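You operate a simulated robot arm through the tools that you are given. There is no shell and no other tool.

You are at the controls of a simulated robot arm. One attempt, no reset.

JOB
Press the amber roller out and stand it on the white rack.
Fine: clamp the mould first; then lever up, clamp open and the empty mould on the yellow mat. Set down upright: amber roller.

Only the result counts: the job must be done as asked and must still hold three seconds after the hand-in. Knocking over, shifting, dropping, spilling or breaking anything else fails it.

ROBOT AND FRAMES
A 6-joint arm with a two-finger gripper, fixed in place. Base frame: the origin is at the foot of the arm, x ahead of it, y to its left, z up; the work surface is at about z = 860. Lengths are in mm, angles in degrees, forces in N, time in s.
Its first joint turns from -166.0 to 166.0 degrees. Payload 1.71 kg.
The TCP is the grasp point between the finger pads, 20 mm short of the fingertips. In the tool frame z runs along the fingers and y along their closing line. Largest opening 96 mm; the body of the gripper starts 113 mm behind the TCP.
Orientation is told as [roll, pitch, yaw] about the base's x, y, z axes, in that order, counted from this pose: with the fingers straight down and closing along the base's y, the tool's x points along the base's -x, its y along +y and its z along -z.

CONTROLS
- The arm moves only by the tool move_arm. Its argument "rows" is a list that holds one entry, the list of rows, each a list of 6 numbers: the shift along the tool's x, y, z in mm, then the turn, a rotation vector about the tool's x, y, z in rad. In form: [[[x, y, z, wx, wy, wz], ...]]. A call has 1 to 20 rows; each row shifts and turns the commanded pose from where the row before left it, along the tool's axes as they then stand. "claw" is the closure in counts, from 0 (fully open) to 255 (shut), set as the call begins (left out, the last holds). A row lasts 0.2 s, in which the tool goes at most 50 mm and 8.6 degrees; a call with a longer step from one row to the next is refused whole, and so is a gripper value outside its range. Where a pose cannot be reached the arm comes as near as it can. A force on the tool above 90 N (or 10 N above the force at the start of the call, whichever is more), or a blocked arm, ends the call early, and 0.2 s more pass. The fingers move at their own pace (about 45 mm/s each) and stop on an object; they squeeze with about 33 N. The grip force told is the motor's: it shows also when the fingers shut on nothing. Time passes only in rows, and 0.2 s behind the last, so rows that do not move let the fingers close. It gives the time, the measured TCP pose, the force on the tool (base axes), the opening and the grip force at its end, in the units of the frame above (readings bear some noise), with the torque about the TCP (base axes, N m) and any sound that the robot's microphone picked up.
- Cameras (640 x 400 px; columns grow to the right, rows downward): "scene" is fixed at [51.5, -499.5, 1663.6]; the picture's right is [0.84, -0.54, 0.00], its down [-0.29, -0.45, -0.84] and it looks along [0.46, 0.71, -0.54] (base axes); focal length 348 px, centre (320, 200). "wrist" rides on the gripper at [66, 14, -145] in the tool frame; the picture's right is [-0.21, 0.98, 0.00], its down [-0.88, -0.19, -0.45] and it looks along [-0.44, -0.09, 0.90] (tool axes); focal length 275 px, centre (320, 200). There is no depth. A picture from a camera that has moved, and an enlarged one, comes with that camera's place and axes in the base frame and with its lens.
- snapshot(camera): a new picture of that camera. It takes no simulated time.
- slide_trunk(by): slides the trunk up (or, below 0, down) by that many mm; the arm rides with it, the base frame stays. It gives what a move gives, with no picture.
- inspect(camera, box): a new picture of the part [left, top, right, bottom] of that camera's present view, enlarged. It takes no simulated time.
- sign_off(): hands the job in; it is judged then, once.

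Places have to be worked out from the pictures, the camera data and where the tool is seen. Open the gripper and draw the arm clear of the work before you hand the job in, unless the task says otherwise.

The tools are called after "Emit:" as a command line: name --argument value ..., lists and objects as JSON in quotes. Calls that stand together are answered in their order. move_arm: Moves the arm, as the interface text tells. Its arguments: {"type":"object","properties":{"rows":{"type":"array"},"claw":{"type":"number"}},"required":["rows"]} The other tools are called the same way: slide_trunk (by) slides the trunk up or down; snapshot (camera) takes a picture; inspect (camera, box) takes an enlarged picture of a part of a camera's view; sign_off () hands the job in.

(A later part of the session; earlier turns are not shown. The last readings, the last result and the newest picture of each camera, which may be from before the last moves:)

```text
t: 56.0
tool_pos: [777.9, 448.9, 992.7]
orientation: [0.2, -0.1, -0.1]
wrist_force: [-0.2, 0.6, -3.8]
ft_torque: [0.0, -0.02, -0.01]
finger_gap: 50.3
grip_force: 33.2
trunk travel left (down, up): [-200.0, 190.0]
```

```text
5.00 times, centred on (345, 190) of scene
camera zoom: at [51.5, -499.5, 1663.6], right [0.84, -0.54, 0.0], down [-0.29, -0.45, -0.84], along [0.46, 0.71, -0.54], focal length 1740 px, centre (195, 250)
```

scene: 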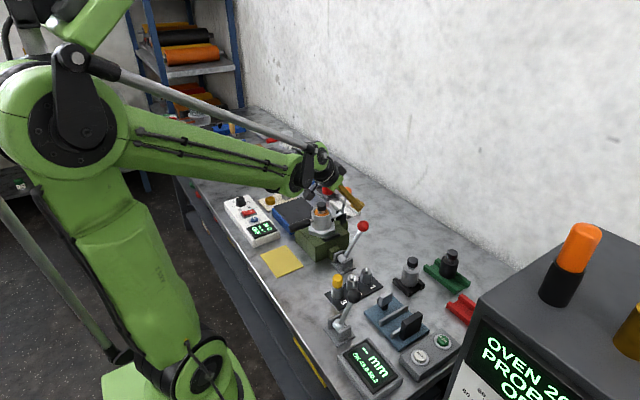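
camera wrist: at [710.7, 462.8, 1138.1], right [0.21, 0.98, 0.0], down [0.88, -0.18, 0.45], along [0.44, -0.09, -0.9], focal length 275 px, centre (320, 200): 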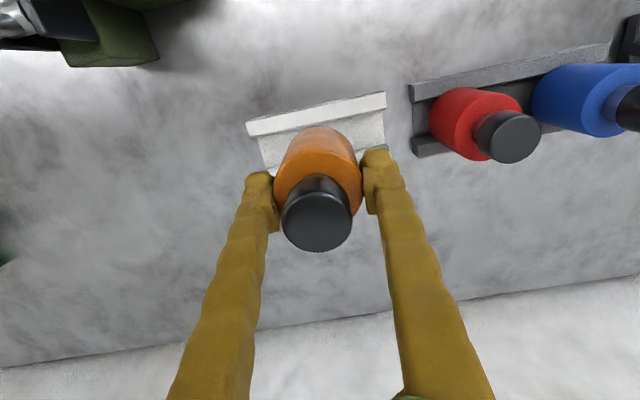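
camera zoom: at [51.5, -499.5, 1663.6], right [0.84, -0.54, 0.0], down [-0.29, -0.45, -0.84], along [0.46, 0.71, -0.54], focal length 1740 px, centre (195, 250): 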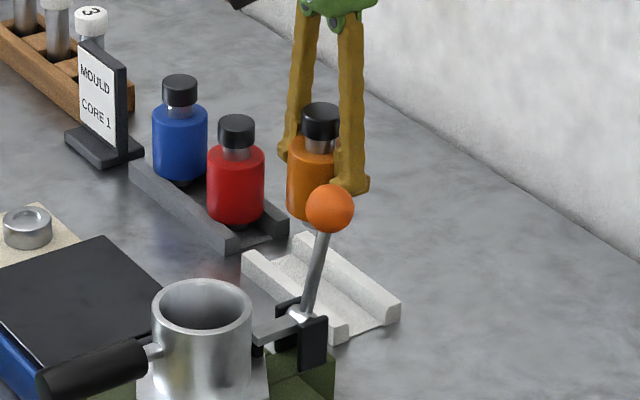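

Well placed over the rack. I'll descend to about 20 mm above the expected seat and check again.

Emit:
move_arm --rows '[[[0, 0, 20, 0, 0, 0], [0, 0, 18, 0, 0, 0], [0, 0, 8, 0, 0, 0], [0, 0, 0, 0, 0, 0]]]' --claw 255

Emit:
inspect --camera "wrist" --box '[220, 60, 420, 220]'

Emit:
inspect --camera "scene" --box '[315, 165, 375, 225]'

```text
t: 57.0
tool_pos: [776.4, 448.9, 946.9]
orientation: [0.1, -0.1, 0.0]
wrist_force: [-0.3, 1.1, -3.3]
ft_torque: [-0.02, -0.03, -0.01]
finger_gap: 50.2
grip_force: 33.2
trunk travel left (down, up): [-200.0, 190.0]
```

```text
2.50 times, centred on (320, 140) of wrist
camera zoom: at [709.9, 462.5, 1092.4], right [0.21, 0.98, 0.0], down [0.88, -0.18, 0.45], along [0.44, -0.09, -0.9], focal length 688 px, centre (320, 350)
```

zoom: 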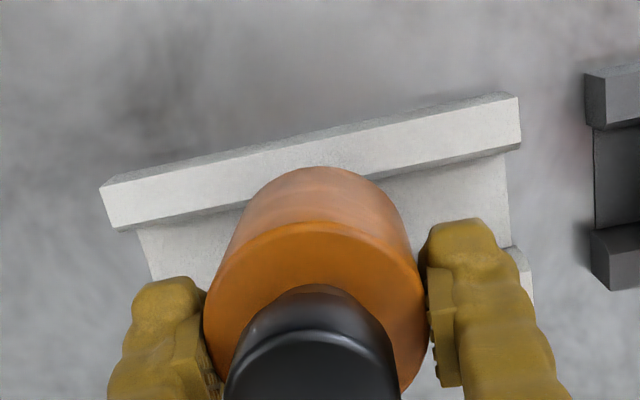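

```text
6.67 times, centred on (345, 195) of scene
camera zoom: at [51.5, -499.5, 1663.6], right [0.84, -0.54, 0.0], down [-0.29, -0.45, -0.84], along [0.46, 0.71, -0.54], focal length 2320 px, centre (153, 233)
```

zoom: 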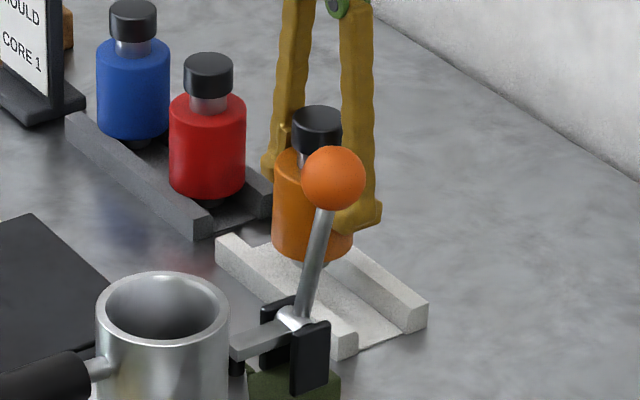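

The roller axis sits about 3 mm short of the rack centre in x, so I'll shift 3.5 mm and lower slowly until it seats.

Emit:
move_arm --rows '[[[-3.5, 0.5, 0, 0, 0, 0], [0, 0, 5, 0, 0, 0], [0, 0, 4, 0, 0, 0], [0, 0, 3, 0, 0, 0], [0, 0, 0, 0, 0, 0]]]' --claw 255

Emit:
inspect --camera "scene" --box '[320, 170, 370, 220]'

```text
t: 58.2
tool_pos: [780.4, 449.9, 934.5]
orientation: [0.1, 0.0, 0.0]
wrist_force: [0.3, -0.3, -4.2]
ft_torque: [0.02, -0.01, 0.01]
finger_gap: 50.4
grip_force: 32.7
trunk travel left (down, up): [-200.0, 190.0]
```

```text
8.00 times, centred on (345, 195) of scene
camera zoom: at [51.5, -499.5, 1663.6], right [0.84, -0.54, 0.0], down [-0.29, -0.45, -0.84], along [0.46, 0.71, -0.54], focal length 2784 px, centre (120, 240)
```

zoom: 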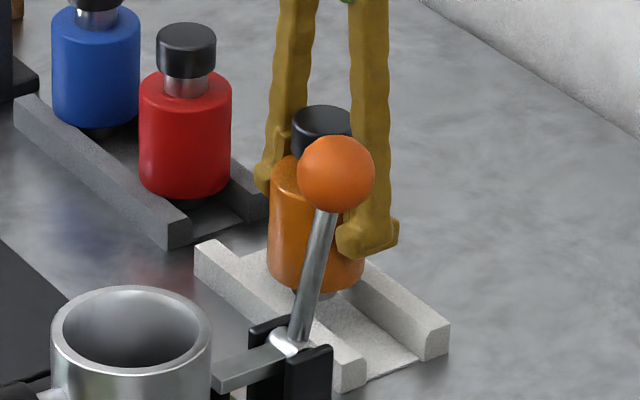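

Still free. I'll continue down in small steps until contact shows in the force.

Emit:
move_arm --rows '[[[0, 0, 2, 0, 0, 0], [0, 0, 2, 0, 0, 0], [0, 0, 2, 0, 0, 0], [0, 0, 0, 0, 0, 0]]]' --claw 255

Emit:
inspect --camera "scene" --box '[325, 185, 365, 225]'

```text
t: 59.2
tool_pos: [781.0, 448.4, 929.1]
orientation: [0.1, -0.2, -0.1]
wrist_force: [-0.2, 0.6, -3.3]
ft_torque: [0.01, -0.04, -0.01]
finger_gap: 50.5
grip_force: 32.4
trunk travel left (down, up): [-200.0, 190.0]
```

```text
10.00 times, centred on (345, 205) of scene
camera zoom: at [51.5, -499.5, 1663.6], right [0.84, -0.54, 0.0], down [-0.29, -0.45, -0.84], along [0.46, 0.71, -0.54], focal length 3480 px, centre (70, 150)
```

zoom: 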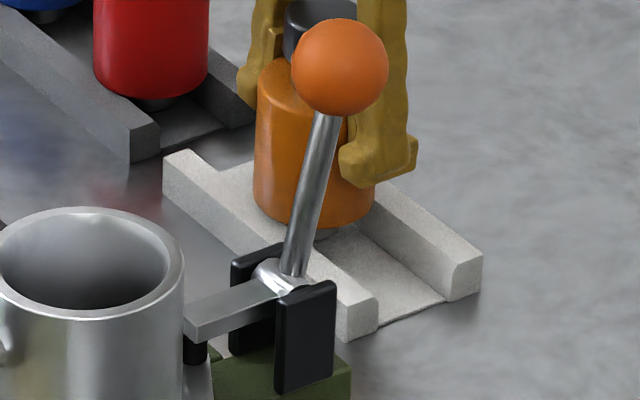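

No contact yet. I'll keep going down slowly.

Emit:
move_arm --rows '[[[0, 0, 1.5, 0, 0, 0], [0, 0, 1.5, 0, 0, 0], [0, 0, 1.5, 0, 0, 0], [0, 0, 0, 0, 0, 0]]]' --claw 255

Emit:
inspect --camera "wrist" --box '[220, 60, 420, 260]'

```text
t: 60.2
tool_pos: [781.4, 448.9, 924.7]
orientation: [0.1, -0.1, 0.0]
wrist_force: [1.4, 1.0, 2.9]
ft_torque: [-0.08, 0.02, 0.01]
finger_gap: 50.4
grip_force: 33.1
trunk travel left (down, up): [-200.0, 190.0]
```

```text
2.00 times, centred on (320, 160) of wrist
camera zoom: at [713.5, 462.6, 1070.2], right [0.21, 0.98, 0.0], down [0.88, -0.18, 0.45], along [0.44, -0.09, -0.89], focal length 551 px, centre (320, 280)
```

zoom: 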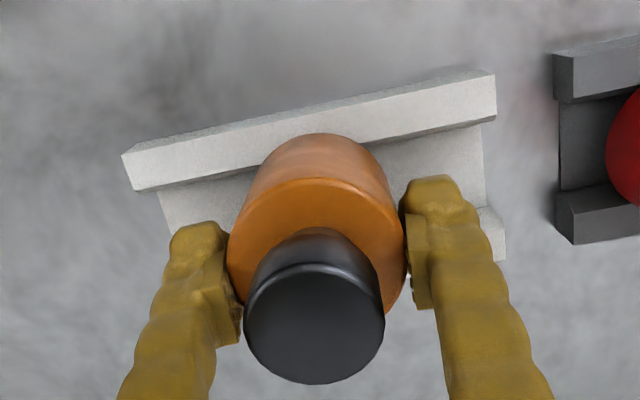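

Contact: the force changed by 6.5 N at z=924.7, matching the expected seat, and the axis is at about x 777. I'll release by opening the fingers modestly.

Emit:
move_arm --rows '[[[0, 0, 0, 0, 0, 0], [0, 0, 0, 0, 0, 0], [0, 0, 0, 0, 0, 0]]]' --claw 75

Emit:
snapshot --camera "wrist"

Emit:
inspect --camera "scene" --box '[320, 170, 370, 220]'

```text
t: 61.0
tool_pos: [780.5, 449.6, 923.7]
orientation: [0.1, -0.2, 0.0]
wrist_force: [0.0, 1.2, 0.8]
ft_torque: [-0.01, 0.02, -0.01]
finger_gap: 67.8
grip_force: 0.1
trunk travel left (down, up): [-200.0, 190.0]
```

```text
taken
camera wrist: at [713.4, 462.6, 1070.0], right [0.21, 0.98, 0.0], down [0.88, -0.18, 0.45], along [0.44, -0.09, -0.89], focal length 275 px, centre (320, 200)
```

wrist: 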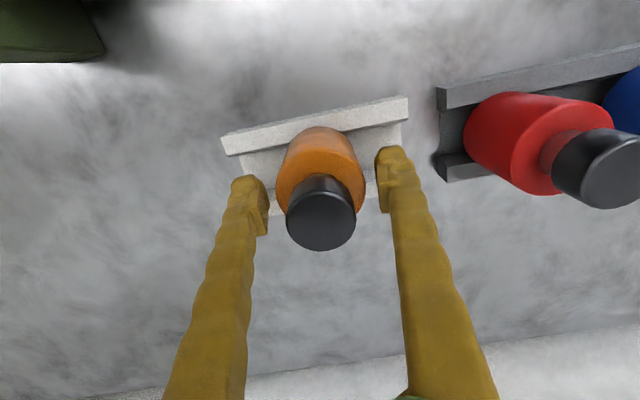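

```text
8.00 times, centred on (345, 195) of scene
camera zoom: at [51.5, -499.5, 1663.6], right [0.84, -0.54, 0.0], down [-0.29, -0.45, -0.84], along [0.46, 0.71, -0.54], focal length 2784 px, centre (120, 240)
```

zoom: 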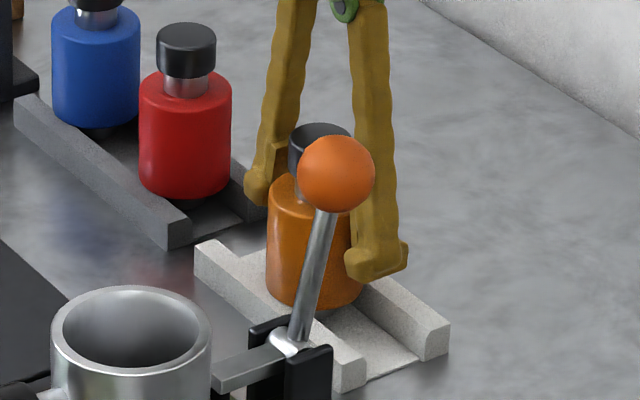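

The roller stands upright on the white rack. I'll retreat straight up.

Emit:
move_arm --rows '[[[0, 0, -15, 0, 0, 0], [0, 0, -30, 0, 0, 0], [0, 0, -45, 0, 0, 0], [0, 0, -45, 0, 0, 0], [0, 0, -45, 0, 0, 0], [0, 0, -45, 0, 0, 0], [0, 0, 0, 0, 0, 0]]]' --claw 75

Emit:
snapshot --camera "wrist"

Emit:
inspect --camera "scene" --box '[290, 160, 390, 280]'

```text
t: 62.6
tool_pos: [779.4, 448.6, 1149.5]
orientation: [0.1, -0.1, -0.1]
wrist_force: [0.4, -0.7, 0.9]
ft_torque: [0.02, 0.0, 0.03]
finger_gap: 67.8
grip_force: 0.0
trunk travel left (down, up): [-200.0, 190.0]
```

```text
taken
camera wrist: at [712.8, 462.6, 1295.6], right [0.21, 0.98, 0.0], down [0.88, -0.18, 0.45], along [0.44, -0.09, -0.89], focal length 275 px, centre (320, 200)
```

wrist: 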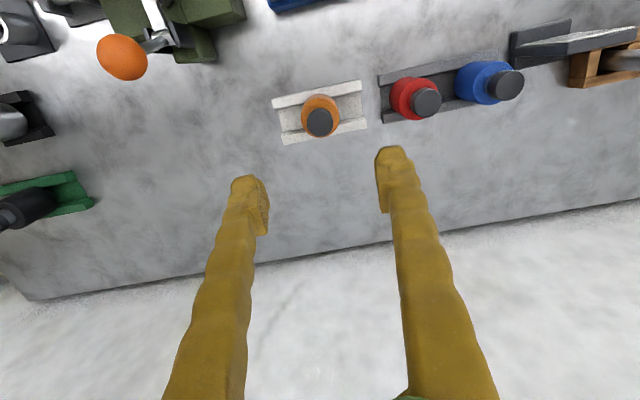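

```text
3.33 times, centred on (340, 220) of scene
camera zoom: at [51.5, -499.5, 1663.6], right [0.84, -0.54, 0.0], down [-0.29, -0.45, -0.84], along [0.46, 0.71, -0.54], focal length 1160 px, centre (253, 133)
```

zoom: 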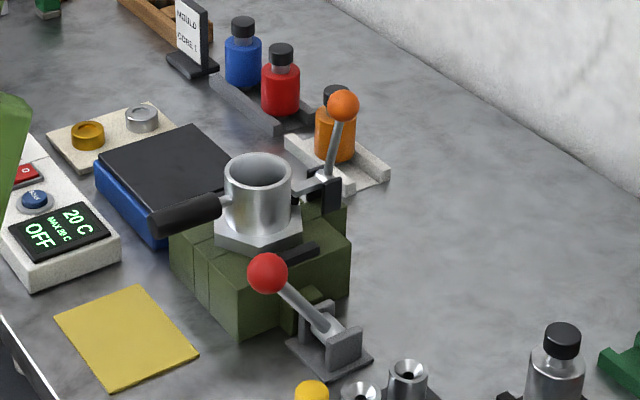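

The roller stands alone on the rack and everything else is in place. Next I return the red lever to its up position: with fingers closed, I move to its −x side, beyond the ball at about (508,180,987).

Emit:
move_arm --rows '[[[31, -27.5, 0, 0, 0, 0], [31, -27.5, 0, 0, 0, 0], [31, -27.5, 0, 0, 0, 0], [31, -27.5, 0, 0, 0, 0], [31, -27.5, 0, 0, 0, 0], [31, -27.5, 0, 0, 0, 0], [31, -27.5, 0, 0, 0, 0], [31, -27.5, 0, 0, 0, 0], [31, -27.5, 0, 0, 0, 0], [33, -27.5, 0, 0, 0, 0], [0, 0, 0, 0, 0, 0]]]' --claw 255

Emit:
snapshot --camera "wrist"

```text
t: 65.0
tool_pos: [468.0, 172.6, 1148.0]
orientation: [0.1, -0.2, 0.0]
wrist_force: [-0.8, -0.4, 1.2]
ft_torque: [0.04, -0.06, -0.01]
finger_gap: 0.0
grip_force: 29.2
trunk travel left (down, up): [-200.0, 190.0]
```

```text
taken
camera wrist: at [400.3, 186.7, 1294.0], right [0.21, 0.98, 0.0], down [0.88, -0.18, 0.45], along [0.44, -0.09, -0.89], focal length 275 px, centre (320, 200)
```

wrist: 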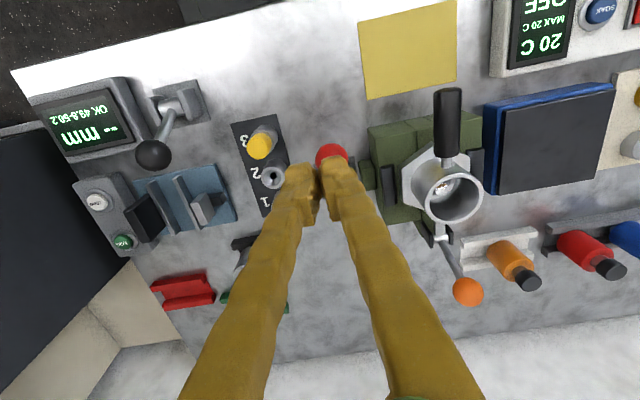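

The ball is at about (503,180,992). I'll descend on its −x side at x≈455, then push in +x.

Emit:
move_arm --rows '[[[13, 1, 40, 0, 0, 0], [0, 0, 45, 0, 0, 0], [0, 0, 45, 0, 0, 0], [0, 0, 15, 0, 0, 0], [0, 0, 0, 0, 0, 0]]]' --claw 255

Emit:
inspect --camera "scene" --box '[280, 180, 390, 280]'

Emit:
snapshot --camera "wrist"

```text
t: 66.2
tool_pos: [456.1, 174.1, 1003.4]
orientation: [0.1, -0.1, -0.1]
wrist_force: [-0.3, -0.5, 0.4]
ft_torque: [0.0, 0.0, 0.0]
finger_gap: 0.3
grip_force: 29.4
trunk travel left (down, up): [-200.0, 190.0]
```

```text
4.00 times, centred on (335, 230) of scene
camera zoom: at [51.5, -499.5, 1663.6], right [0.84, -0.54, 0.0], down [-0.29, -0.45, -0.84], along [0.46, 0.71, -0.54], focal length 1392 px, centre (260, 80)
```

zoom: 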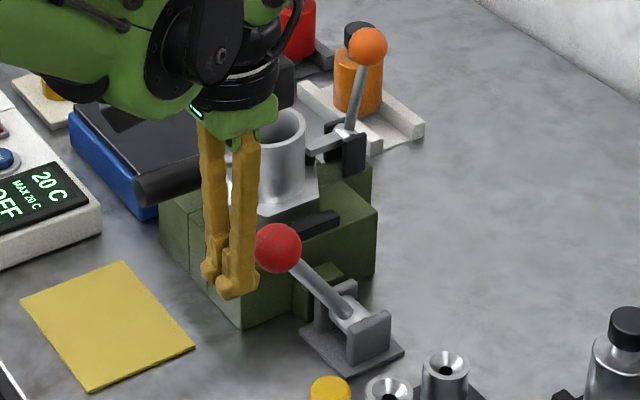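

```text
taken
camera wrist: at [388.8, 187.7, 1148.7], right [0.21, 0.98, 0.0], down [0.88, -0.18, 0.45], along [0.44, -0.09, -0.89], focal length 275 px, centre (320, 200)
```

wrist: 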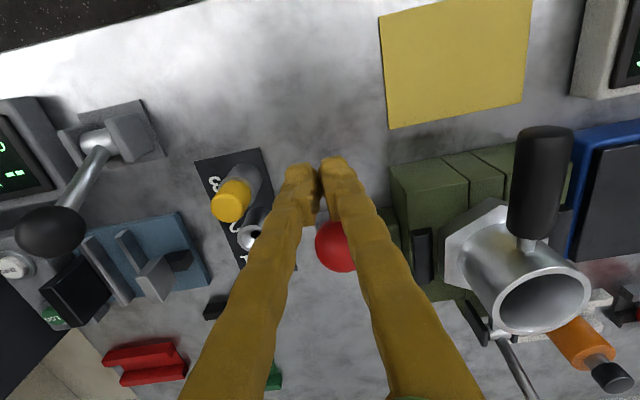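

Positioned behind the ball. Now I push in +x, following the arc up over the top.

Emit:
move_arm --rows '[[[-8, 0, 0, 0, 0, 0], [-8, 0, 0, 0, 0, 0], [-6, 0, -2, 0, 0, 0], [-7, 0, -5, 0, 0, 0], [-7, 0, -4, 0, 0, 0], [-7, 0, -4, 0, 0, 0], [-7, 0, -3, 0, 0, 0], [-7, 0, -3, 0, 0, 0], [0, 0, 0, 0, 0, 0]]]' --claw 255

Emit:
inspect --camera "scene" --box '[280, 180, 390, 280]'

```text
t: 68.2
tool_pos: [512.3, 175.6, 1023.9]
orientation: [0.0, -0.1, 0.0]
wrist_force: [-0.1, -0.1, -1.0]
ft_torque: [-0.03, 0.01, 0.0]
finger_gap: 0.0
grip_force: 29.4
trunk travel left (down, up): [-200.0, 190.0]
```

```text
4.00 times, centred on (335, 230) of scene
camera zoom: at [51.5, -499.5, 1663.6], right [0.84, -0.54, 0.0], down [-0.29, -0.45, -0.84], along [0.46, 0.71, -0.54], focal length 1392 px, centre (260, 80)
```

zoom: 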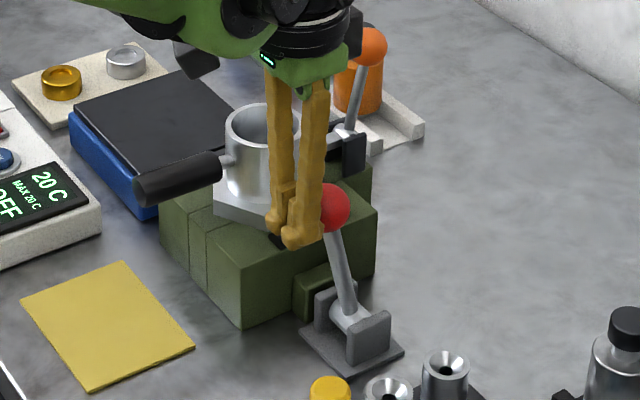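

The lever follows. I'll continue over the top towards the +x stop.

Emit:
move_arm --rows '[[[-9, 0, -2, 0, 0, 0], [-9, 0, -2, 0, 0, 0], [-10, 0, 0, 0, 0, 0], [-10, 0, 0, 0, 0, 0], [-10, 0, 1, 0, 0, 0], [-10, 0, 2, 0, 0, 0], [-10, 0, 2, 0, 0, 0], [-10, 0, 3, 0, 0, 0], [-8, 0, 4, 0, 0, 0], [0, 0, 0, 0, 0, 0]]]' --claw 255

Emit:
inspect --camera "scene" --box '[290, 180, 400, 280]'

```text
t: 70.4
tool_pos: [599.3, 174.4, 1016.8]
orientation: [0.1, 0.0, 0.0]
wrist_force: [0.8, 0.7, 0.9]
ft_torque: [0.0, 0.01, 0.02]
finger_gap: 0.1
grip_force: 29.4
trunk travel left (down, up): [-200.0, 190.0]
```

```text
4.00 times, centred on (345, 230) of scene
camera zoom: at [51.5, -499.5, 1663.6], right [0.84, -0.54, 0.0], down [-0.29, -0.45, -0.84], along [0.46, 0.71, -0.54], focal length 1392 px, centre (220, 80)
```

zoom: 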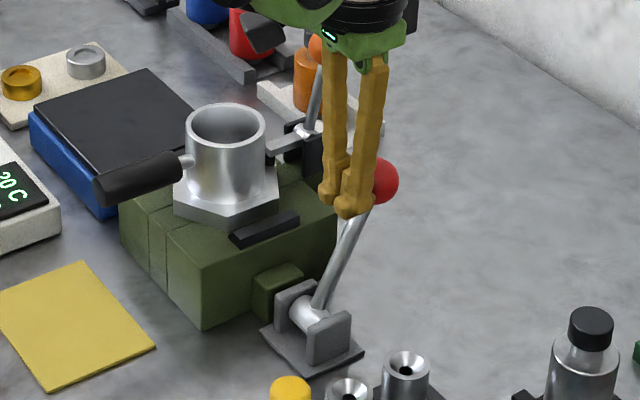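

Nearly there. A few more small steps to reach its original stop, watching the force.

Emit:
move_arm --rows '[[[-5, 0, 3, 0, 0, 0], [-5, 0, 3, 0, 0, 0], [-5, 0, 3, 0, 0, 0], [-4, 0, 3, 0, 0, 0], [0, 0, 0, 0, 0, 0]]]' --claw 255

Emit:
inspect --camera "scene" --box '[290, 180, 400, 280]'

```text
t: 71.6
tool_pos: [617.1, 175.0, 1004.4]
orientation: [0.1, -0.1, 0.0]
wrist_force: [0.8, -0.2, 0.3]
ft_torque: [-0.01, -0.01, 0.0]
finger_gap: 0.0
grip_force: 29.2
trunk travel left (down, up): [-200.0, 190.0]
```

```text
4.00 times, centred on (345, 230) of scene
camera zoom: at [51.5, -499.5, 1663.6], right [0.84, -0.54, 0.0], down [-0.29, -0.45, -0.84], along [0.46, 0.71, -0.54], focal length 1392 px, centre (220, 80)
```

zoom: 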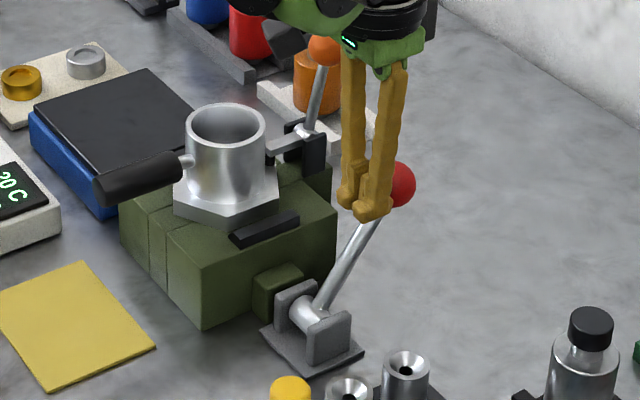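

The lever is back at its original position in the image. One tiny extra nudge will confirm it's against the stop.

Emit:
move_arm --rows '[[[-2, 0, 1, 0, 0, 0], [-2, 0, 1, 0, 0, 0], [0, 0, 0, 0, 0, 0]]]' --claw 255

```text
t: 72.4
tool_pos: [618.8, 173.8, 1003.6]
orientation: [0.1, -0.1, -0.1]
wrist_force: [-30.3, -3.2, 2.3]
ft_torque: [0.0, 0.34, 0.14]
finger_gap: 0.0
grip_force: 29.2
trunk travel left (down, up): [-200.0, 190.0]
```

Firm stop reached (30 N), so the lever is fully up. I'll back off, rise and move to the mould side of the orange clamp handle to open it.

Emit:
move_arm --rows '[[[8, 0, -2, 0, 0, 0], [12, 0, -30, 0, 0, 0], [0, 0, -45, 0, 0, 0], [0, 0, -45, 0, 0, 0], [-12, 32, 0, 0, 0, 0], [-12, 32, 0, 0, 0, 0], [-12, 33, 0, 0, 0, 0], [-12, 33, 0, 0, 0, 0], [0, 0, 0, 0, 0, 0]]]' --claw 255

Emit:
snapshot --camera "wrist"

Emit:
inspect --camera "scene" --box '[290, 170, 400, 280]'

```text
t: 74.4
tool_pos: [650.4, 304.9, 1123.0]
orientation: [0.1, -0.1, 0.0]
wrist_force: [1.0, 0.3, -0.3]
ft_torque: [-0.02, 0.01, -0.01]
finger_gap: 0.0
grip_force: 29.2
trunk travel left (down, up): [-200.0, 190.0]
```

```text
taken
camera wrist: at [583.3, 318.2, 1269.7], right [0.21, 0.98, 0.0], down [0.88, -0.18, 0.45], along [0.44, -0.09, -0.9], focal length 275 px, centre (320, 200)
```

wrist: 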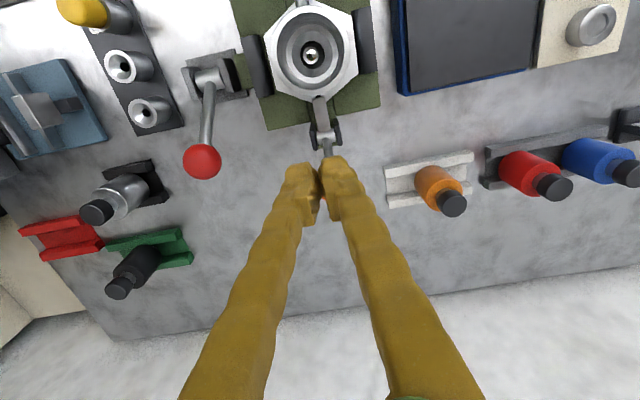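

```text
3.64 times, centred on (345, 225) of scene
camera zoom: at [51.5, -499.5, 1663.6], right [0.84, -0.54, 0.0], down [-0.29, -0.45, -0.84], along [0.46, 0.71, -0.54], focal length 1266 px, centre (229, 109)
```

zoom: 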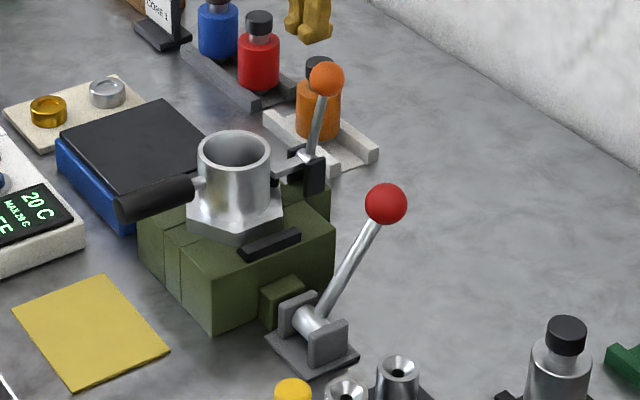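

Clear. I'll descend on the mould side of the handle to ball height, then push in +x.

Emit:
move_arm --rows '[[[2, -1, 35, 0, 0, 0], [0, 0, 34, 0, 0, 0], [0, 0, 0, 0, 0, 0]]]' --claw 255

Emit:
move_arm --rows '[[[-6, 0, 0, 0, 0, 0], [-6, 0, 0, 0, 0, 0], [-6, 0, 1, 0, 0, 0], [-6, 0, 2, 0, 0, 0], [-6, 0, 2, 0, 0, 0], [0, 0, 0, 0, 0, 0]]]' --claw 255

Emit:
inspect --camera "scene" --box '[300, 170, 380, 250]'

Emit:
snapshot --camera "wrist"

```text
t: 75.2
tool_pos: [648.4, 304.9, 1054.4]
orientation: [0.1, -0.1, 0.0]
wrist_force: [-0.2, 0.6, 0.1]
ft_torque: [-0.03, 0.02, 0.01]
finger_gap: 0.0
grip_force: 29.6
trunk travel left (down, up): [-200.0, 190.0]
```

```text
t: 76.6
tool_pos: [676.7, 304.3, 1051.2]
orientation: [0.2, -0.1, 0.0]
wrist_force: [0.7, 0.6, -0.2]
ft_torque: [0.02, 0.05, -0.01]
finger_gap: 0.1
grip_force: 29.3
trunk travel left (down, up): [-200.0, 190.0]
```

```text
5.00 times, centred on (340, 210) of scene
camera zoom: at [51.5, -499.5, 1663.6], right [0.84, -0.54, 0.0], down [-0.29, -0.45, -0.84], along [0.46, 0.71, -0.54], focal length 1740 px, centre (220, 150)
```

zoom: 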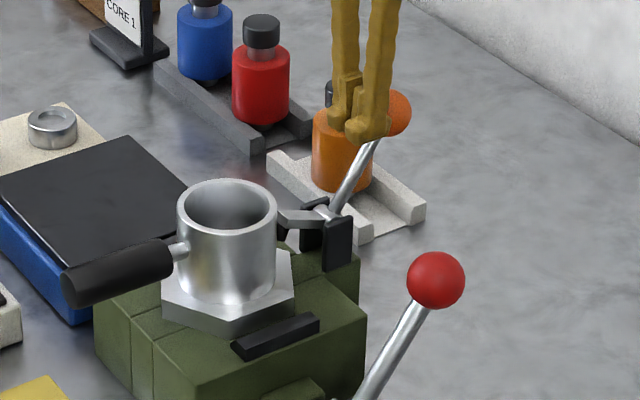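

```text
taken
camera wrist: at [610.5, 317.3, 1196.6], right [0.21, 0.98, 0.0], down [0.88, -0.18, 0.45], along [0.44, -0.09, -0.89], focal length 275 px, centre (320, 200)
```

wrist: 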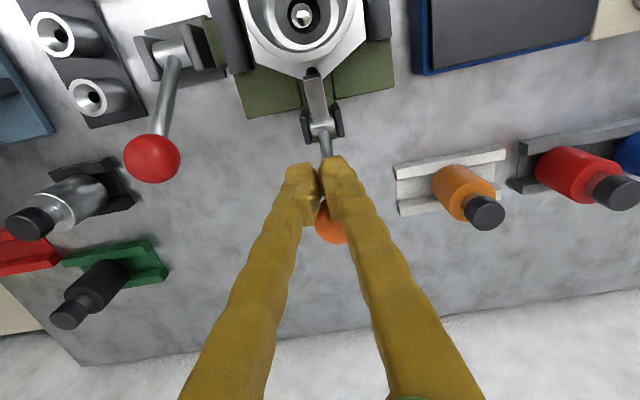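

The clamp is opening. I'll keep pushing the ball down and outward along its arc, using the fingertip edge on its upper side.

Emit:
move_arm --rows '[[[-8, 0, 6, 0, 0, 0], [-8, 0, 6, 0, 0, 0], [-6, 0, 3, 0, 0, 0], [-5, 0, 3, 0, 0, 0], [-5, 0, 3.5, 0, 0, 0], [-5, 0, 3.5, 0, 0, 0], [0, 0, 0, 0, 0, 0]]]' --claw 255

Emit:
inspect --camera "scene" --box '[300, 170, 380, 250]'

```text
t: 78.2
tool_pos: [714.9, 303.8, 1026.5]
orientation: [0.1, -0.1, -0.1]
wrist_force: [0.7, -0.3, -0.1]
ft_torque: [0.01, 0.0, -0.01]
finger_gap: 0.0
grip_force: 29.8
trunk travel left (down, up): [-200.0, 190.0]
```

```text
5.00 times, centred on (340, 210) of scene
camera zoom: at [51.5, -499.5, 1663.6], right [0.84, -0.54, 0.0], down [-0.29, -0.45, -0.84], along [0.46, 0.71, -0.54], focal length 1740 px, centre (220, 150)
```

zoom: 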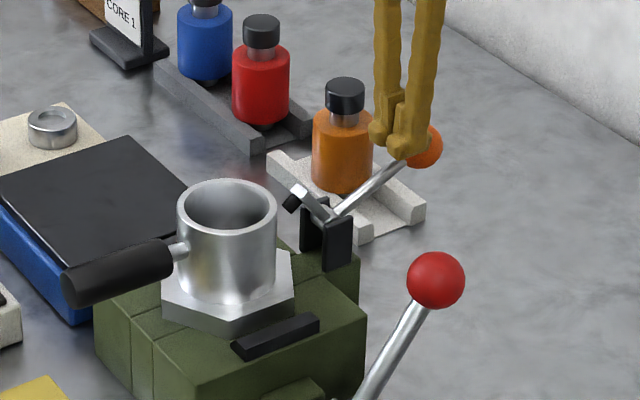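

The handle is at about 25°. I'll finish the opening stroke down to its original rest.

Emit:
move_arm --rows '[[[-3, 0, 5, 0, 0, 0], [-3, 0, 5, 0, 0, 0], [-1, 0, 5, 0, 0, 0], [-1, 0, 5, 0, 0, 0], [0, 0, 3, 0, 0, 0], [0, 0, 0, 0, 0, 0]]]' --claw 255

Emit:
inspect --camera "scene" --box '[300, 170, 380, 250]'

```text
t: 79.6
tool_pos: [722.9, 304.4, 1004.3]
orientation: [0.2, -0.1, 0.0]
wrist_force: [-0.7, 0.1, 0.3]
ft_torque: [0.0, 0.04, -0.01]
finger_gap: 0.0
grip_force: 29.4
trunk travel left (down, up): [-200.0, 190.0]
```

```text
5.00 times, centred on (340, 210) of scene
camera zoom: at [51.5, -499.5, 1663.6], right [0.84, -0.54, 0.0], down [-0.29, -0.45, -0.84], along [0.46, 0.71, -0.54], focal length 1740 px, centre (220, 150)
```

zoom: 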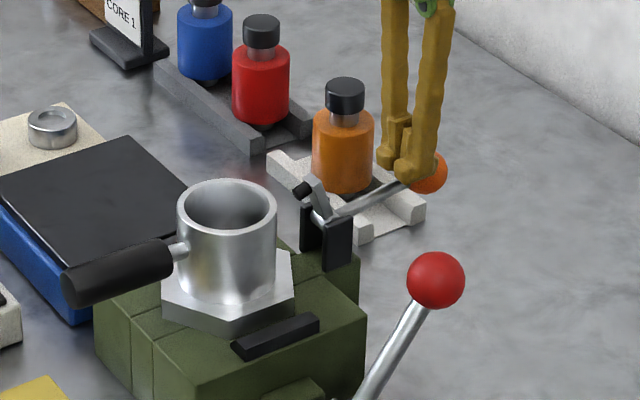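

The ball is back at about its original place. I'll nudge slightly more to confirm the open stop.

Emit:
move_arm --rows '[[[0, 0, 2, 0, 0, 0], [0, 0, 2, 0, 0, 0], [0, 0, 2, 0, 0, 0], [0, 0, 0, 0, 0, 0]]]' --claw 255

Emit:
inspect --camera "scene" --box '[325, 190, 375, 230]'

```text
t: 80.6
tool_pos: [719.9, 303.0, 999.7]
orientation: [0.1, -0.2, 0.1]
wrist_force: [-17.9, 1.4, 28.5]
ft_torque: [0.21, -0.05, 0.15]
finger_gap: 0.0
grip_force: 29.7
trunk travel left (down, up): [-200.0, 190.0]
```

```text
10.00 times, centred on (350, 210) of scene
camera zoom: at [51.5, -499.5, 1663.6], right [0.84, -0.54, 0.0], down [-0.29, -0.45, -0.84], along [0.46, 0.71, -0.54], focal length 3480 px, centre (20, 100)
```

zoom: 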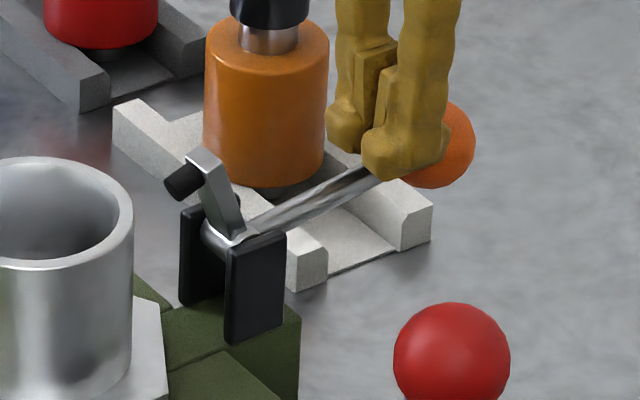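

The clamp is at its open stop (arm geometry identical to the start). I'll rise and move above the empty mould with fingers open to pick it up by its cylinder.

Emit:
move_arm --rows '[[[2, 0, -4, 0, 0, 0], [0, 0, -36, 0, 0, 0], [0, 0, -40, 0, 0, 0], [0, 0, -40, 0, 0, 0], [35, 1, 0, 0, 0, 0], [35, 2, 0, 0, 0, 0], [35, 2, 0, 0, 0, 0], [36, 1, 0, 0, 0, 0], [0, 0, 0, 0, 0, 0]]]' --claw 0

Emit:
snapshot --camera "wrist"

Emit:
inspect --camera "wrist" --box '[230, 20, 410, 180]'

Emit:
inspect --camera "scene" --box '[290, 160, 390, 280]'

```text
t: 82.6
tool_pos: [579.4, 308.6, 1118.3]
orientation: [0.1, -0.1, -0.1]
wrist_force: [-0.4, -0.4, 0.4]
ft_torque: [0.01, -0.06, -0.01]
finger_gap: 96.0
grip_force: 0.1
trunk travel left (down, up): [-200.0, 190.0]
```

```text
taken
camera wrist: at [512.0, 323.1, 1263.3], right [0.21, 0.98, 0.0], down [0.88, -0.18, 0.45], along [0.44, -0.09, -0.89], focal length 275 px, centre (320, 200)
```

wrist: 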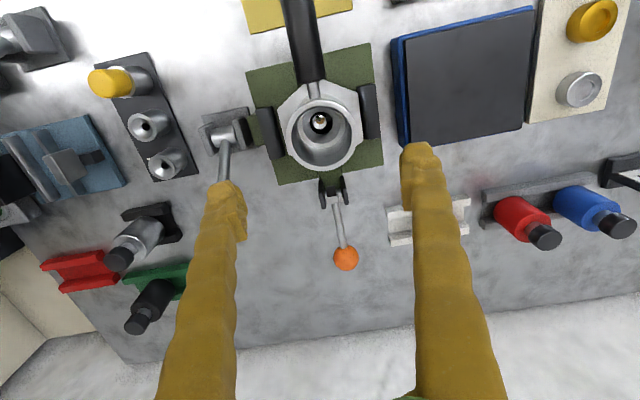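

```text
2.50 times, centred on (320, 100) of wrist
camera zoom: at [512.0, 323.1, 1263.3], right [0.21, 0.98, 0.0], down [0.88, -0.18, 0.45], along [0.44, -0.09, -0.89], focal length 688 px, centre (320, 450)
```

zoom: 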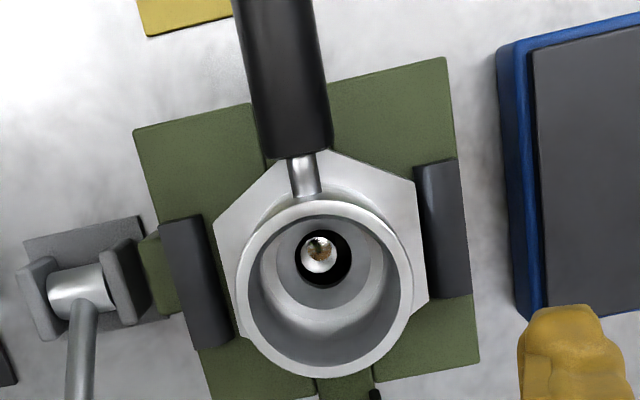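

```text
3.33 times, centred on (340, 220) of scene
camera zoom: at [51.5, -499.5, 1663.6], right [0.84, -0.54, 0.0], down [-0.29, -0.45, -0.84], along [0.46, 0.71, -0.54], focal length 1160 px, centre (253, 133)
```

zoom: 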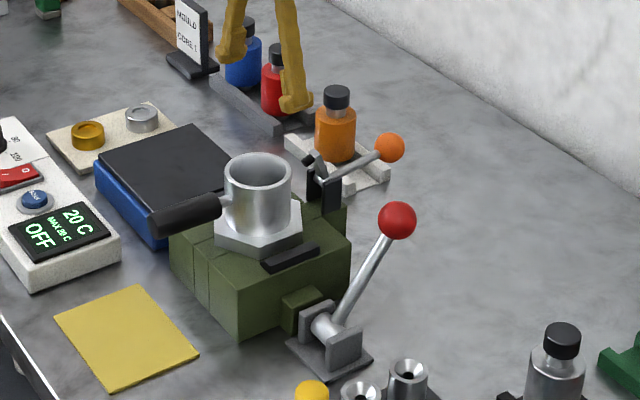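

Rim centre is at about (576,310), diameter about 68, and the clamp is clear of the flange. I'll descend with the fingers either side of the cylinder.

Emit:
move_arm --rows '[[[1, 1, 35, 0, 0, 0], [1, 0.7, 35, 0, 0, 0], [0, 0, 25, 0, 0, 0], [0, 0, 0, 0, 0, 0]]]' --claw 0

Emit:
snapshot --camera "wrist"

Emit:
inspect --camera "scene" --box '[290, 180, 360, 250]'

```text
t: 83.6
tool_pos: [579.4, 313.0, 1020.1]
orientation: [0.1, 0.0, 0.0]
wrist_force: [0.2, 0.3, -0.4]
ft_torque: [-0.01, 0.03, -0.01]
finger_gap: 96.1
grip_force: 0.0
trunk travel left (down, up): [-200.0, 190.0]
```

```text
taken
camera wrist: at [511.0, 325.7, 1166.4], right [0.21, 0.98, 0.0], down [0.88, -0.18, 0.45], along [0.44, -0.09, -0.9], focal length 275 px, centre (320, 200)
```

wrist: 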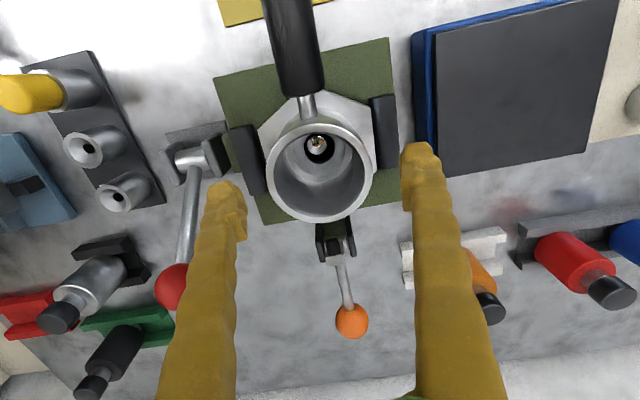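

```text
5.71 times, centred on (325, 215) of scene
camera zoom: at [51.5, -499.5, 1663.6], right [0.84, -0.54, 0.0], down [-0.29, -0.45, -0.84], along [0.46, 0.71, -0.54], focal length 1989 px, centre (291, 114)
```

zoom: 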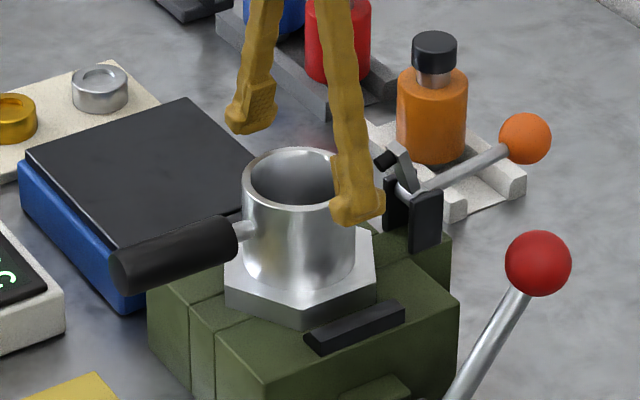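

The mould axis is about 4 mm towards −x of the TCP. I'll adjust and descend to z≈983.

Emit:
move_arm --rows '[[[4, -1, 12, 0, 0, 0], [0, 0, 13, 0, 0, 0], [0, 0, 12, 0, 0, 0], [0, 0, 0, 0, 0, 0]]]' --claw 0

Emit:
snapshot --camera "wrist"

Emit:
inspect --camera "scene" --box '[290, 180, 360, 250]'

```text
t: 84.6
tool_pos: [573.8, 310.9, 984.3]
orientation: [0.1, -0.2, 0.0]
wrist_force: [0.0, -0.3, -0.3]
ft_torque: [0.02, 0.0, -0.01]
finger_gap: 96.1
grip_force: 0.1
trunk travel left (down, up): [-200.0, 190.0]
```

```text
taken
camera wrist: at [507.4, 323.7, 1130.4], right [0.21, 0.98, 0.0], down [0.88, -0.18, 0.45], along [0.44, -0.09, -0.9], focal length 275 px, centre (320, 200)
```

wrist: 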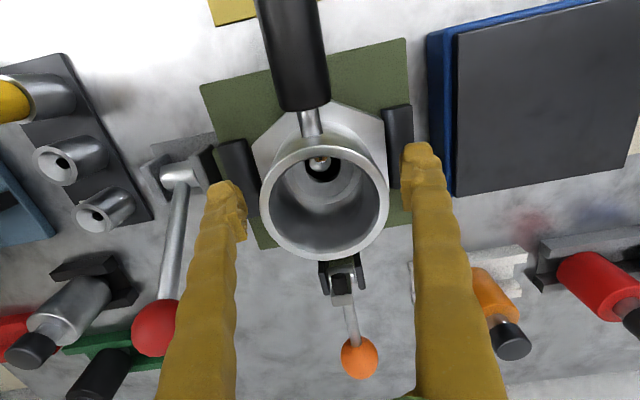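

```text
5.71 times, centred on (325, 215) of scene
camera zoom: at [51.5, -499.5, 1663.6], right [0.84, -0.54, 0.0], down [-0.29, -0.45, -0.84], along [0.46, 0.71, -0.54], focal length 1989 px, centre (291, 114)
```

zoom: 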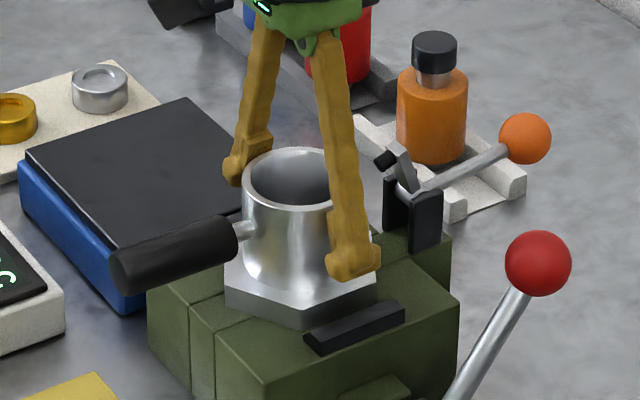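

Centred between the fingers. I'll close on the cylinder.

Emit:
move_arm --rows '[[[1, 0, 0, 0, 0, 0], [0, 0, 0, 0, 0, 0], [0, 0, 0, 0, 0, 0], [0, 0, 0, 0, 0, 0]]]' --claw 255

Emit:
snapshot --camera "wrist"

```text
t: 85.6
tool_pos: [572.8, 310.7, 984.8]
orientation: [0.1, 0.0, 0.0]
wrist_force: [0.9, 2.4, 2.3]
ft_torque: [0.0, 0.01, -0.09]
finger_gap: 69.1
grip_force: 32.7
trunk travel left (down, up): [-200.0, 190.0]
```

```text
taken
camera wrist: at [506.1, 323.8, 1130.6], right [0.21, 0.98, 0.0], down [0.88, -0.18, 0.45], along [0.44, -0.09, -0.89], focal length 275 px, centre (320, 200)
```

wrist: 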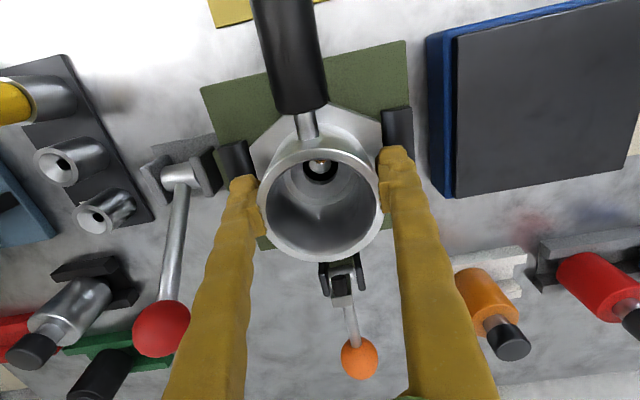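

Gripped at 69.1 mm with low stray forces. I'll lift slowly and check weight and tilt.

Emit:
move_arm --rows '[[[0, 0, -3, 0, 0, 0], [0, 0, -4, 0, 0, 0], [0, 0, -5, 0, 0, 0], [0, 0, 0, 0, 0, 0]]]' --claw 255

Emit:
inspect --camera "scene" --box '[280, 180, 360, 260]'

```text
t: 86.6
tool_pos: [572.2, 310.9, 996.6]
orientation: [0.2, -0.1, 0.0]
wrist_force: [0.4, 0.4, -5.4]
ft_torque: [0.0, -0.16, -0.02]
finger_gap: 68.2
grip_force: 33.4
trunk travel left (down, up): [-200.0, 190.0]
```

```text
5.00 times, centred on (320, 220) of scene
camera zoom: at [51.5, -499.5, 1663.6], right [0.84, -0.54, 0.0], down [-0.29, -0.45, -0.84], along [0.46, 0.71, -0.54], focal length 1740 px, centre (320, 100)
```

zoom: 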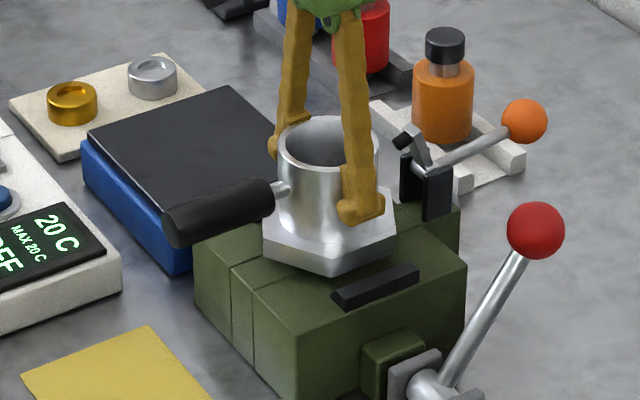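

It lifts cleanly and level (about 5.4 N). I'll raise it further, then carry it in −x to above the mat.

Emit:
move_arm --rows '[[[0, 0, -15, 0, 0, 0], [0, 0, -25, 0, 0, 0], [0, 0, -25, 0, 0, 0], [0, 0, -20, 0, 0, 0], [0, 0, 0, 0, 0, 0]]]' --claw 255

Emit:
inspect --camera "scene" --box '[260, 160, 360, 290]'

Emit:
inspect --camera "scene" --box '[250, 235, 310, 285]'

Emit:
snapshot --camera "wrist"

```text
t: 87.8
tool_pos: [572.8, 309.3, 1082.2]
orientation: [0.1, -0.1, 0.0]
wrist_force: [0.7, -0.3, -4.8]
ft_torque: [0.04, -0.1, 0.02]
finger_gap: 68.0
grip_force: 32.9
trunk travel left (down, up): [-200.0, 190.0]
```

```text
3.08 times, centred on (310, 225) of scene
camera zoom: at [51.5, -499.5, 1663.6], right [0.84, -0.54, 0.0], down [-0.29, -0.45, -0.84], along [0.46, 0.71, -0.54], focal length 1071 px, centre (351, 123)
```

zoom: 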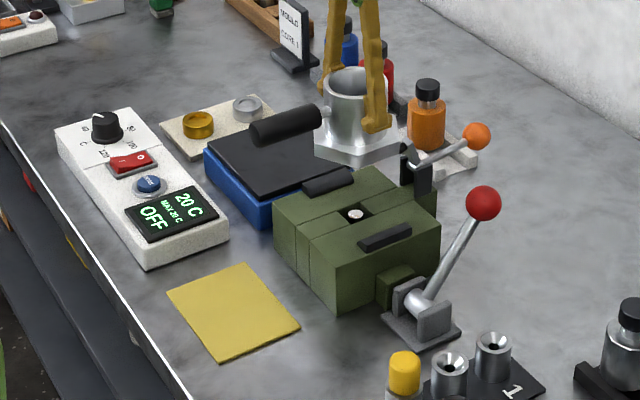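

```text
8.00 times, centred on (280, 260) of scene
camera zoom: at [51.5, -499.5, 1663.6], right [0.84, -0.54, 0.0], down [-0.29, -0.45, -0.84], along [0.46, 0.71, -0.54], focal length 2784 px, centre (640, -280)
```

zoom: 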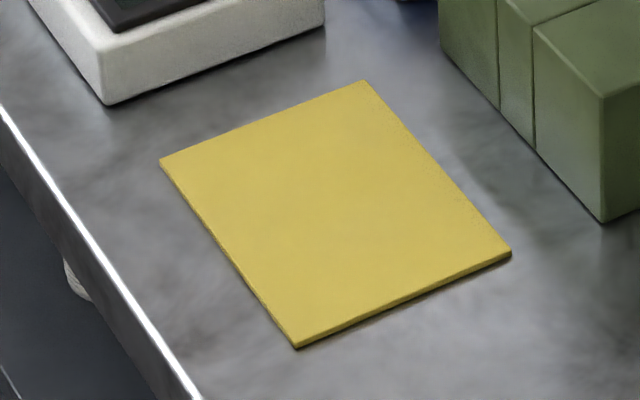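

```text
taken
camera wrist: at [505.6, 323.6, 1227.5], right [0.21, 0.98, 0.0], down [0.88, -0.18, 0.45], along [0.44, -0.09, -0.89], focal length 275 px, centre (320, 200)
```

wrist: 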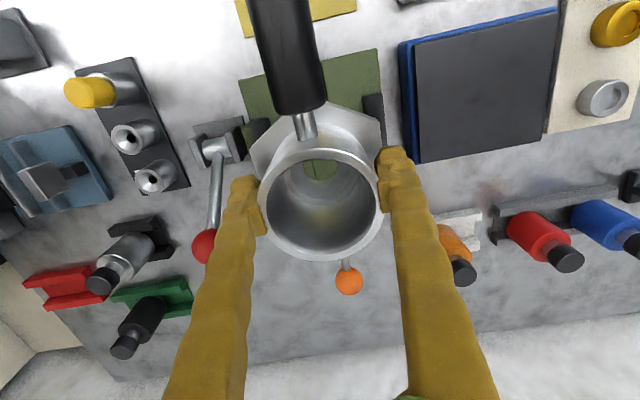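

Mat centre is at about (414–418, 302–308) and about 98×130 mm, so I need to centre the mould well. I'll carry it partway and refine the mat position from the wrist camera.

Emit:
move_arm --rows '[[[25, 0, -10, 0, 0, 0], [25, 0, -10, 0, 0, 0], [25, 0, -10, 0, 0, 0], [10, 0, 0, 0, 0, 0], [0, 0, 0, 0, 0, 0]]]' --claw 255

Emit:
snapshot --camera "wrist"

Emit:
inspect --camera "wrist" --box '[220, 0, 420, 160]'

```text
t: 89.0
tool_pos: [487.2, 309.5, 1111.6]
orientation: [0.1, -0.1, -0.1]
wrist_force: [-0.3, 0.4, -4.9]
ft_torque: [0.03, -0.1, 0.0]
finger_gap: 68.3
grip_force: 33.0
trunk travel left (down, up): [-200.0, 190.0]
```

```text
taken
camera wrist: at [420.8, 323.6, 1256.7], right [0.21, 0.98, 0.0], down [0.88, -0.18, 0.45], along [0.44, -0.09, -0.9], focal length 275 px, centre (320, 200)
```

wrist: 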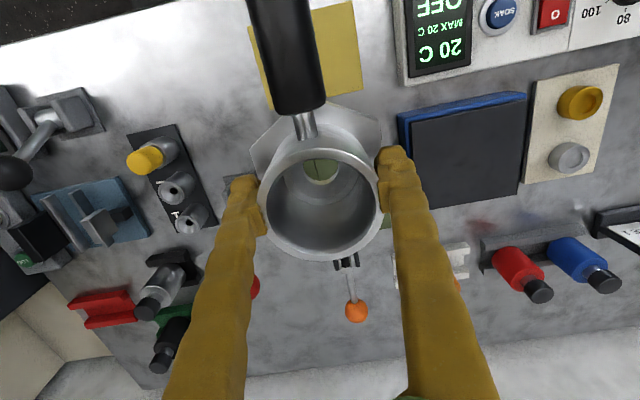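

```text
2.50 times, centred on (320, 80) of wrist
camera zoom: at [420.8, 323.6, 1256.7], right [0.21, 0.98, 0.0], down [0.88, -0.18, 0.45], along [0.44, -0.09, -0.9], focal length 688 px, centre (320, 500)
```

zoom: 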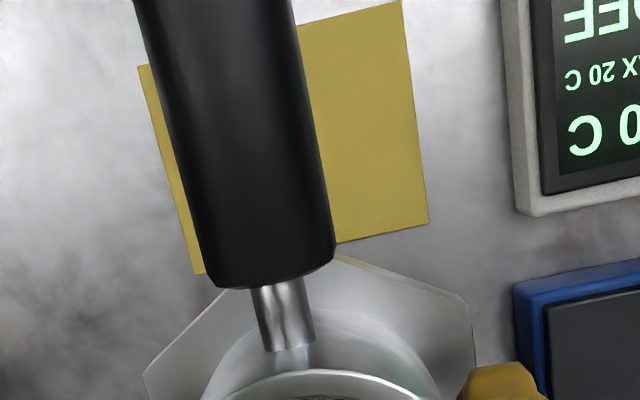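

Mat centre confirmed at (414,309). I'll move over it and descend partway.

Emit:
move_arm --rows '[[[24, -0.5, 0, 0, 0, 0], [24, -0.5, 0, 0, 0, 0], [24, 0, 0, 0, 0, 0], [0, 0, 35, 0, 0, 0], [0, 0, 35, 0, 0, 0], [0, 0, 35, 0, 0, 0], [0, 0, 40, 0, 0, 0], [0, 0, 0, 0, 0, 0]]]' --claw 255

Emit:
snapshot --camera "wrist"

Emit:
inspect --camera "scene" --box '[230, 190, 330, 290]'

```text
t: 90.8
tool_pos: [416.5, 310.0, 965.9]
orientation: [0.1, -0.1, 0.1]
wrist_force: [0.1, 0.0, -5.7]
ft_torque: [-0.03, -0.04, -0.01]
finger_gap: 68.3
grip_force: 32.6
trunk travel left (down, up): [-200.0, 190.0]
```

```text
taken
camera wrist: at [348.9, 323.5, 1111.8], right [0.21, 0.98, 0.0], down [0.88, -0.18, 0.45], along [0.44, -0.09, -0.9], focal length 275 px, centre (320, 200)
```

wrist: 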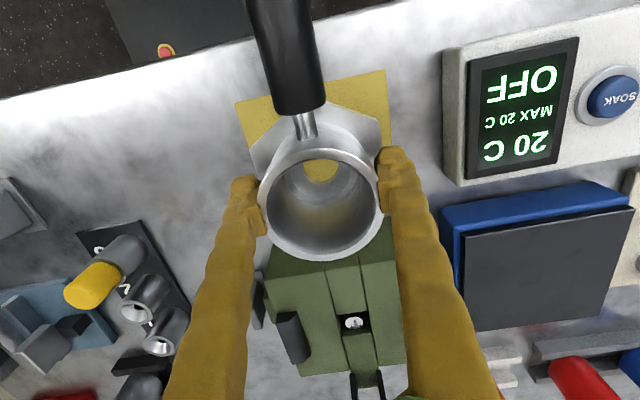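

```text
4.00 times, centred on (280, 240) of scene
camera zoom: at [51.5, -499.5, 1663.6], right [0.84, -0.54, 0.0], down [-0.29, -0.45, -0.84], along [0.46, 0.71, -0.54], focal length 1392 px, centre (480, 40)
```

zoom: 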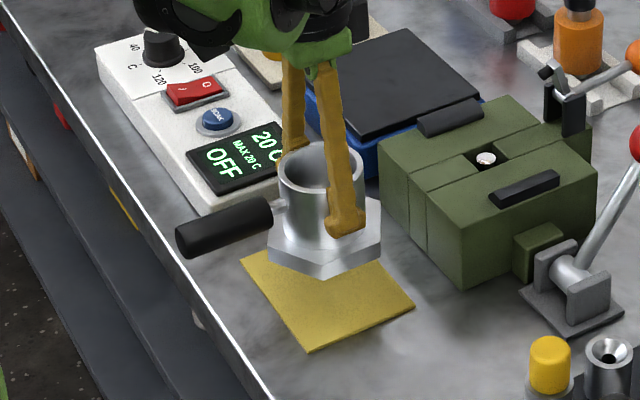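

Nicely above the mat and clear of the press block. I'll lower the rest slowly.

Emit:
move_arm --rows '[[[1, -1, 10, 0, 0, 0], [0, 0, 10, 0, 0, 0], [0, 0, 7, 0, 0, 0], [0, 0, 0, 0, 0, 0]]]' --claw 255

Emit:
inspect --camera "scene" --box '[240, 200, 320, 290]'

```text
t: 91.8
tool_pos: [414.3, 307.5, 939.2]
orientation: [0.1, -0.1, 0.0]
wrist_force: [-0.6, -0.9, -6.3]
ft_torque: [0.03, -0.09, 0.02]
finger_gap: 68.0
grip_force: 32.9
trunk travel left (down, up): [-200.0, 190.0]
```

```text
4.44 times, centred on (280, 245) of scene
camera zoom: at [51.5, -499.5, 1663.6], right [0.84, -0.54, 0.0], down [-0.29, -0.45, -0.84], along [0.46, 0.71, -0.54], focal length 1547 px, centre (498, 0)
```

zoom: 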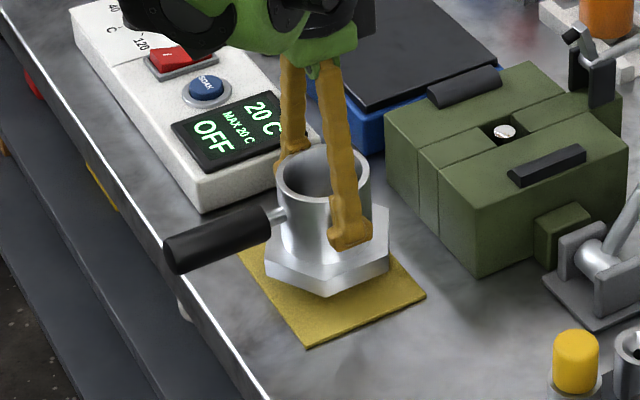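

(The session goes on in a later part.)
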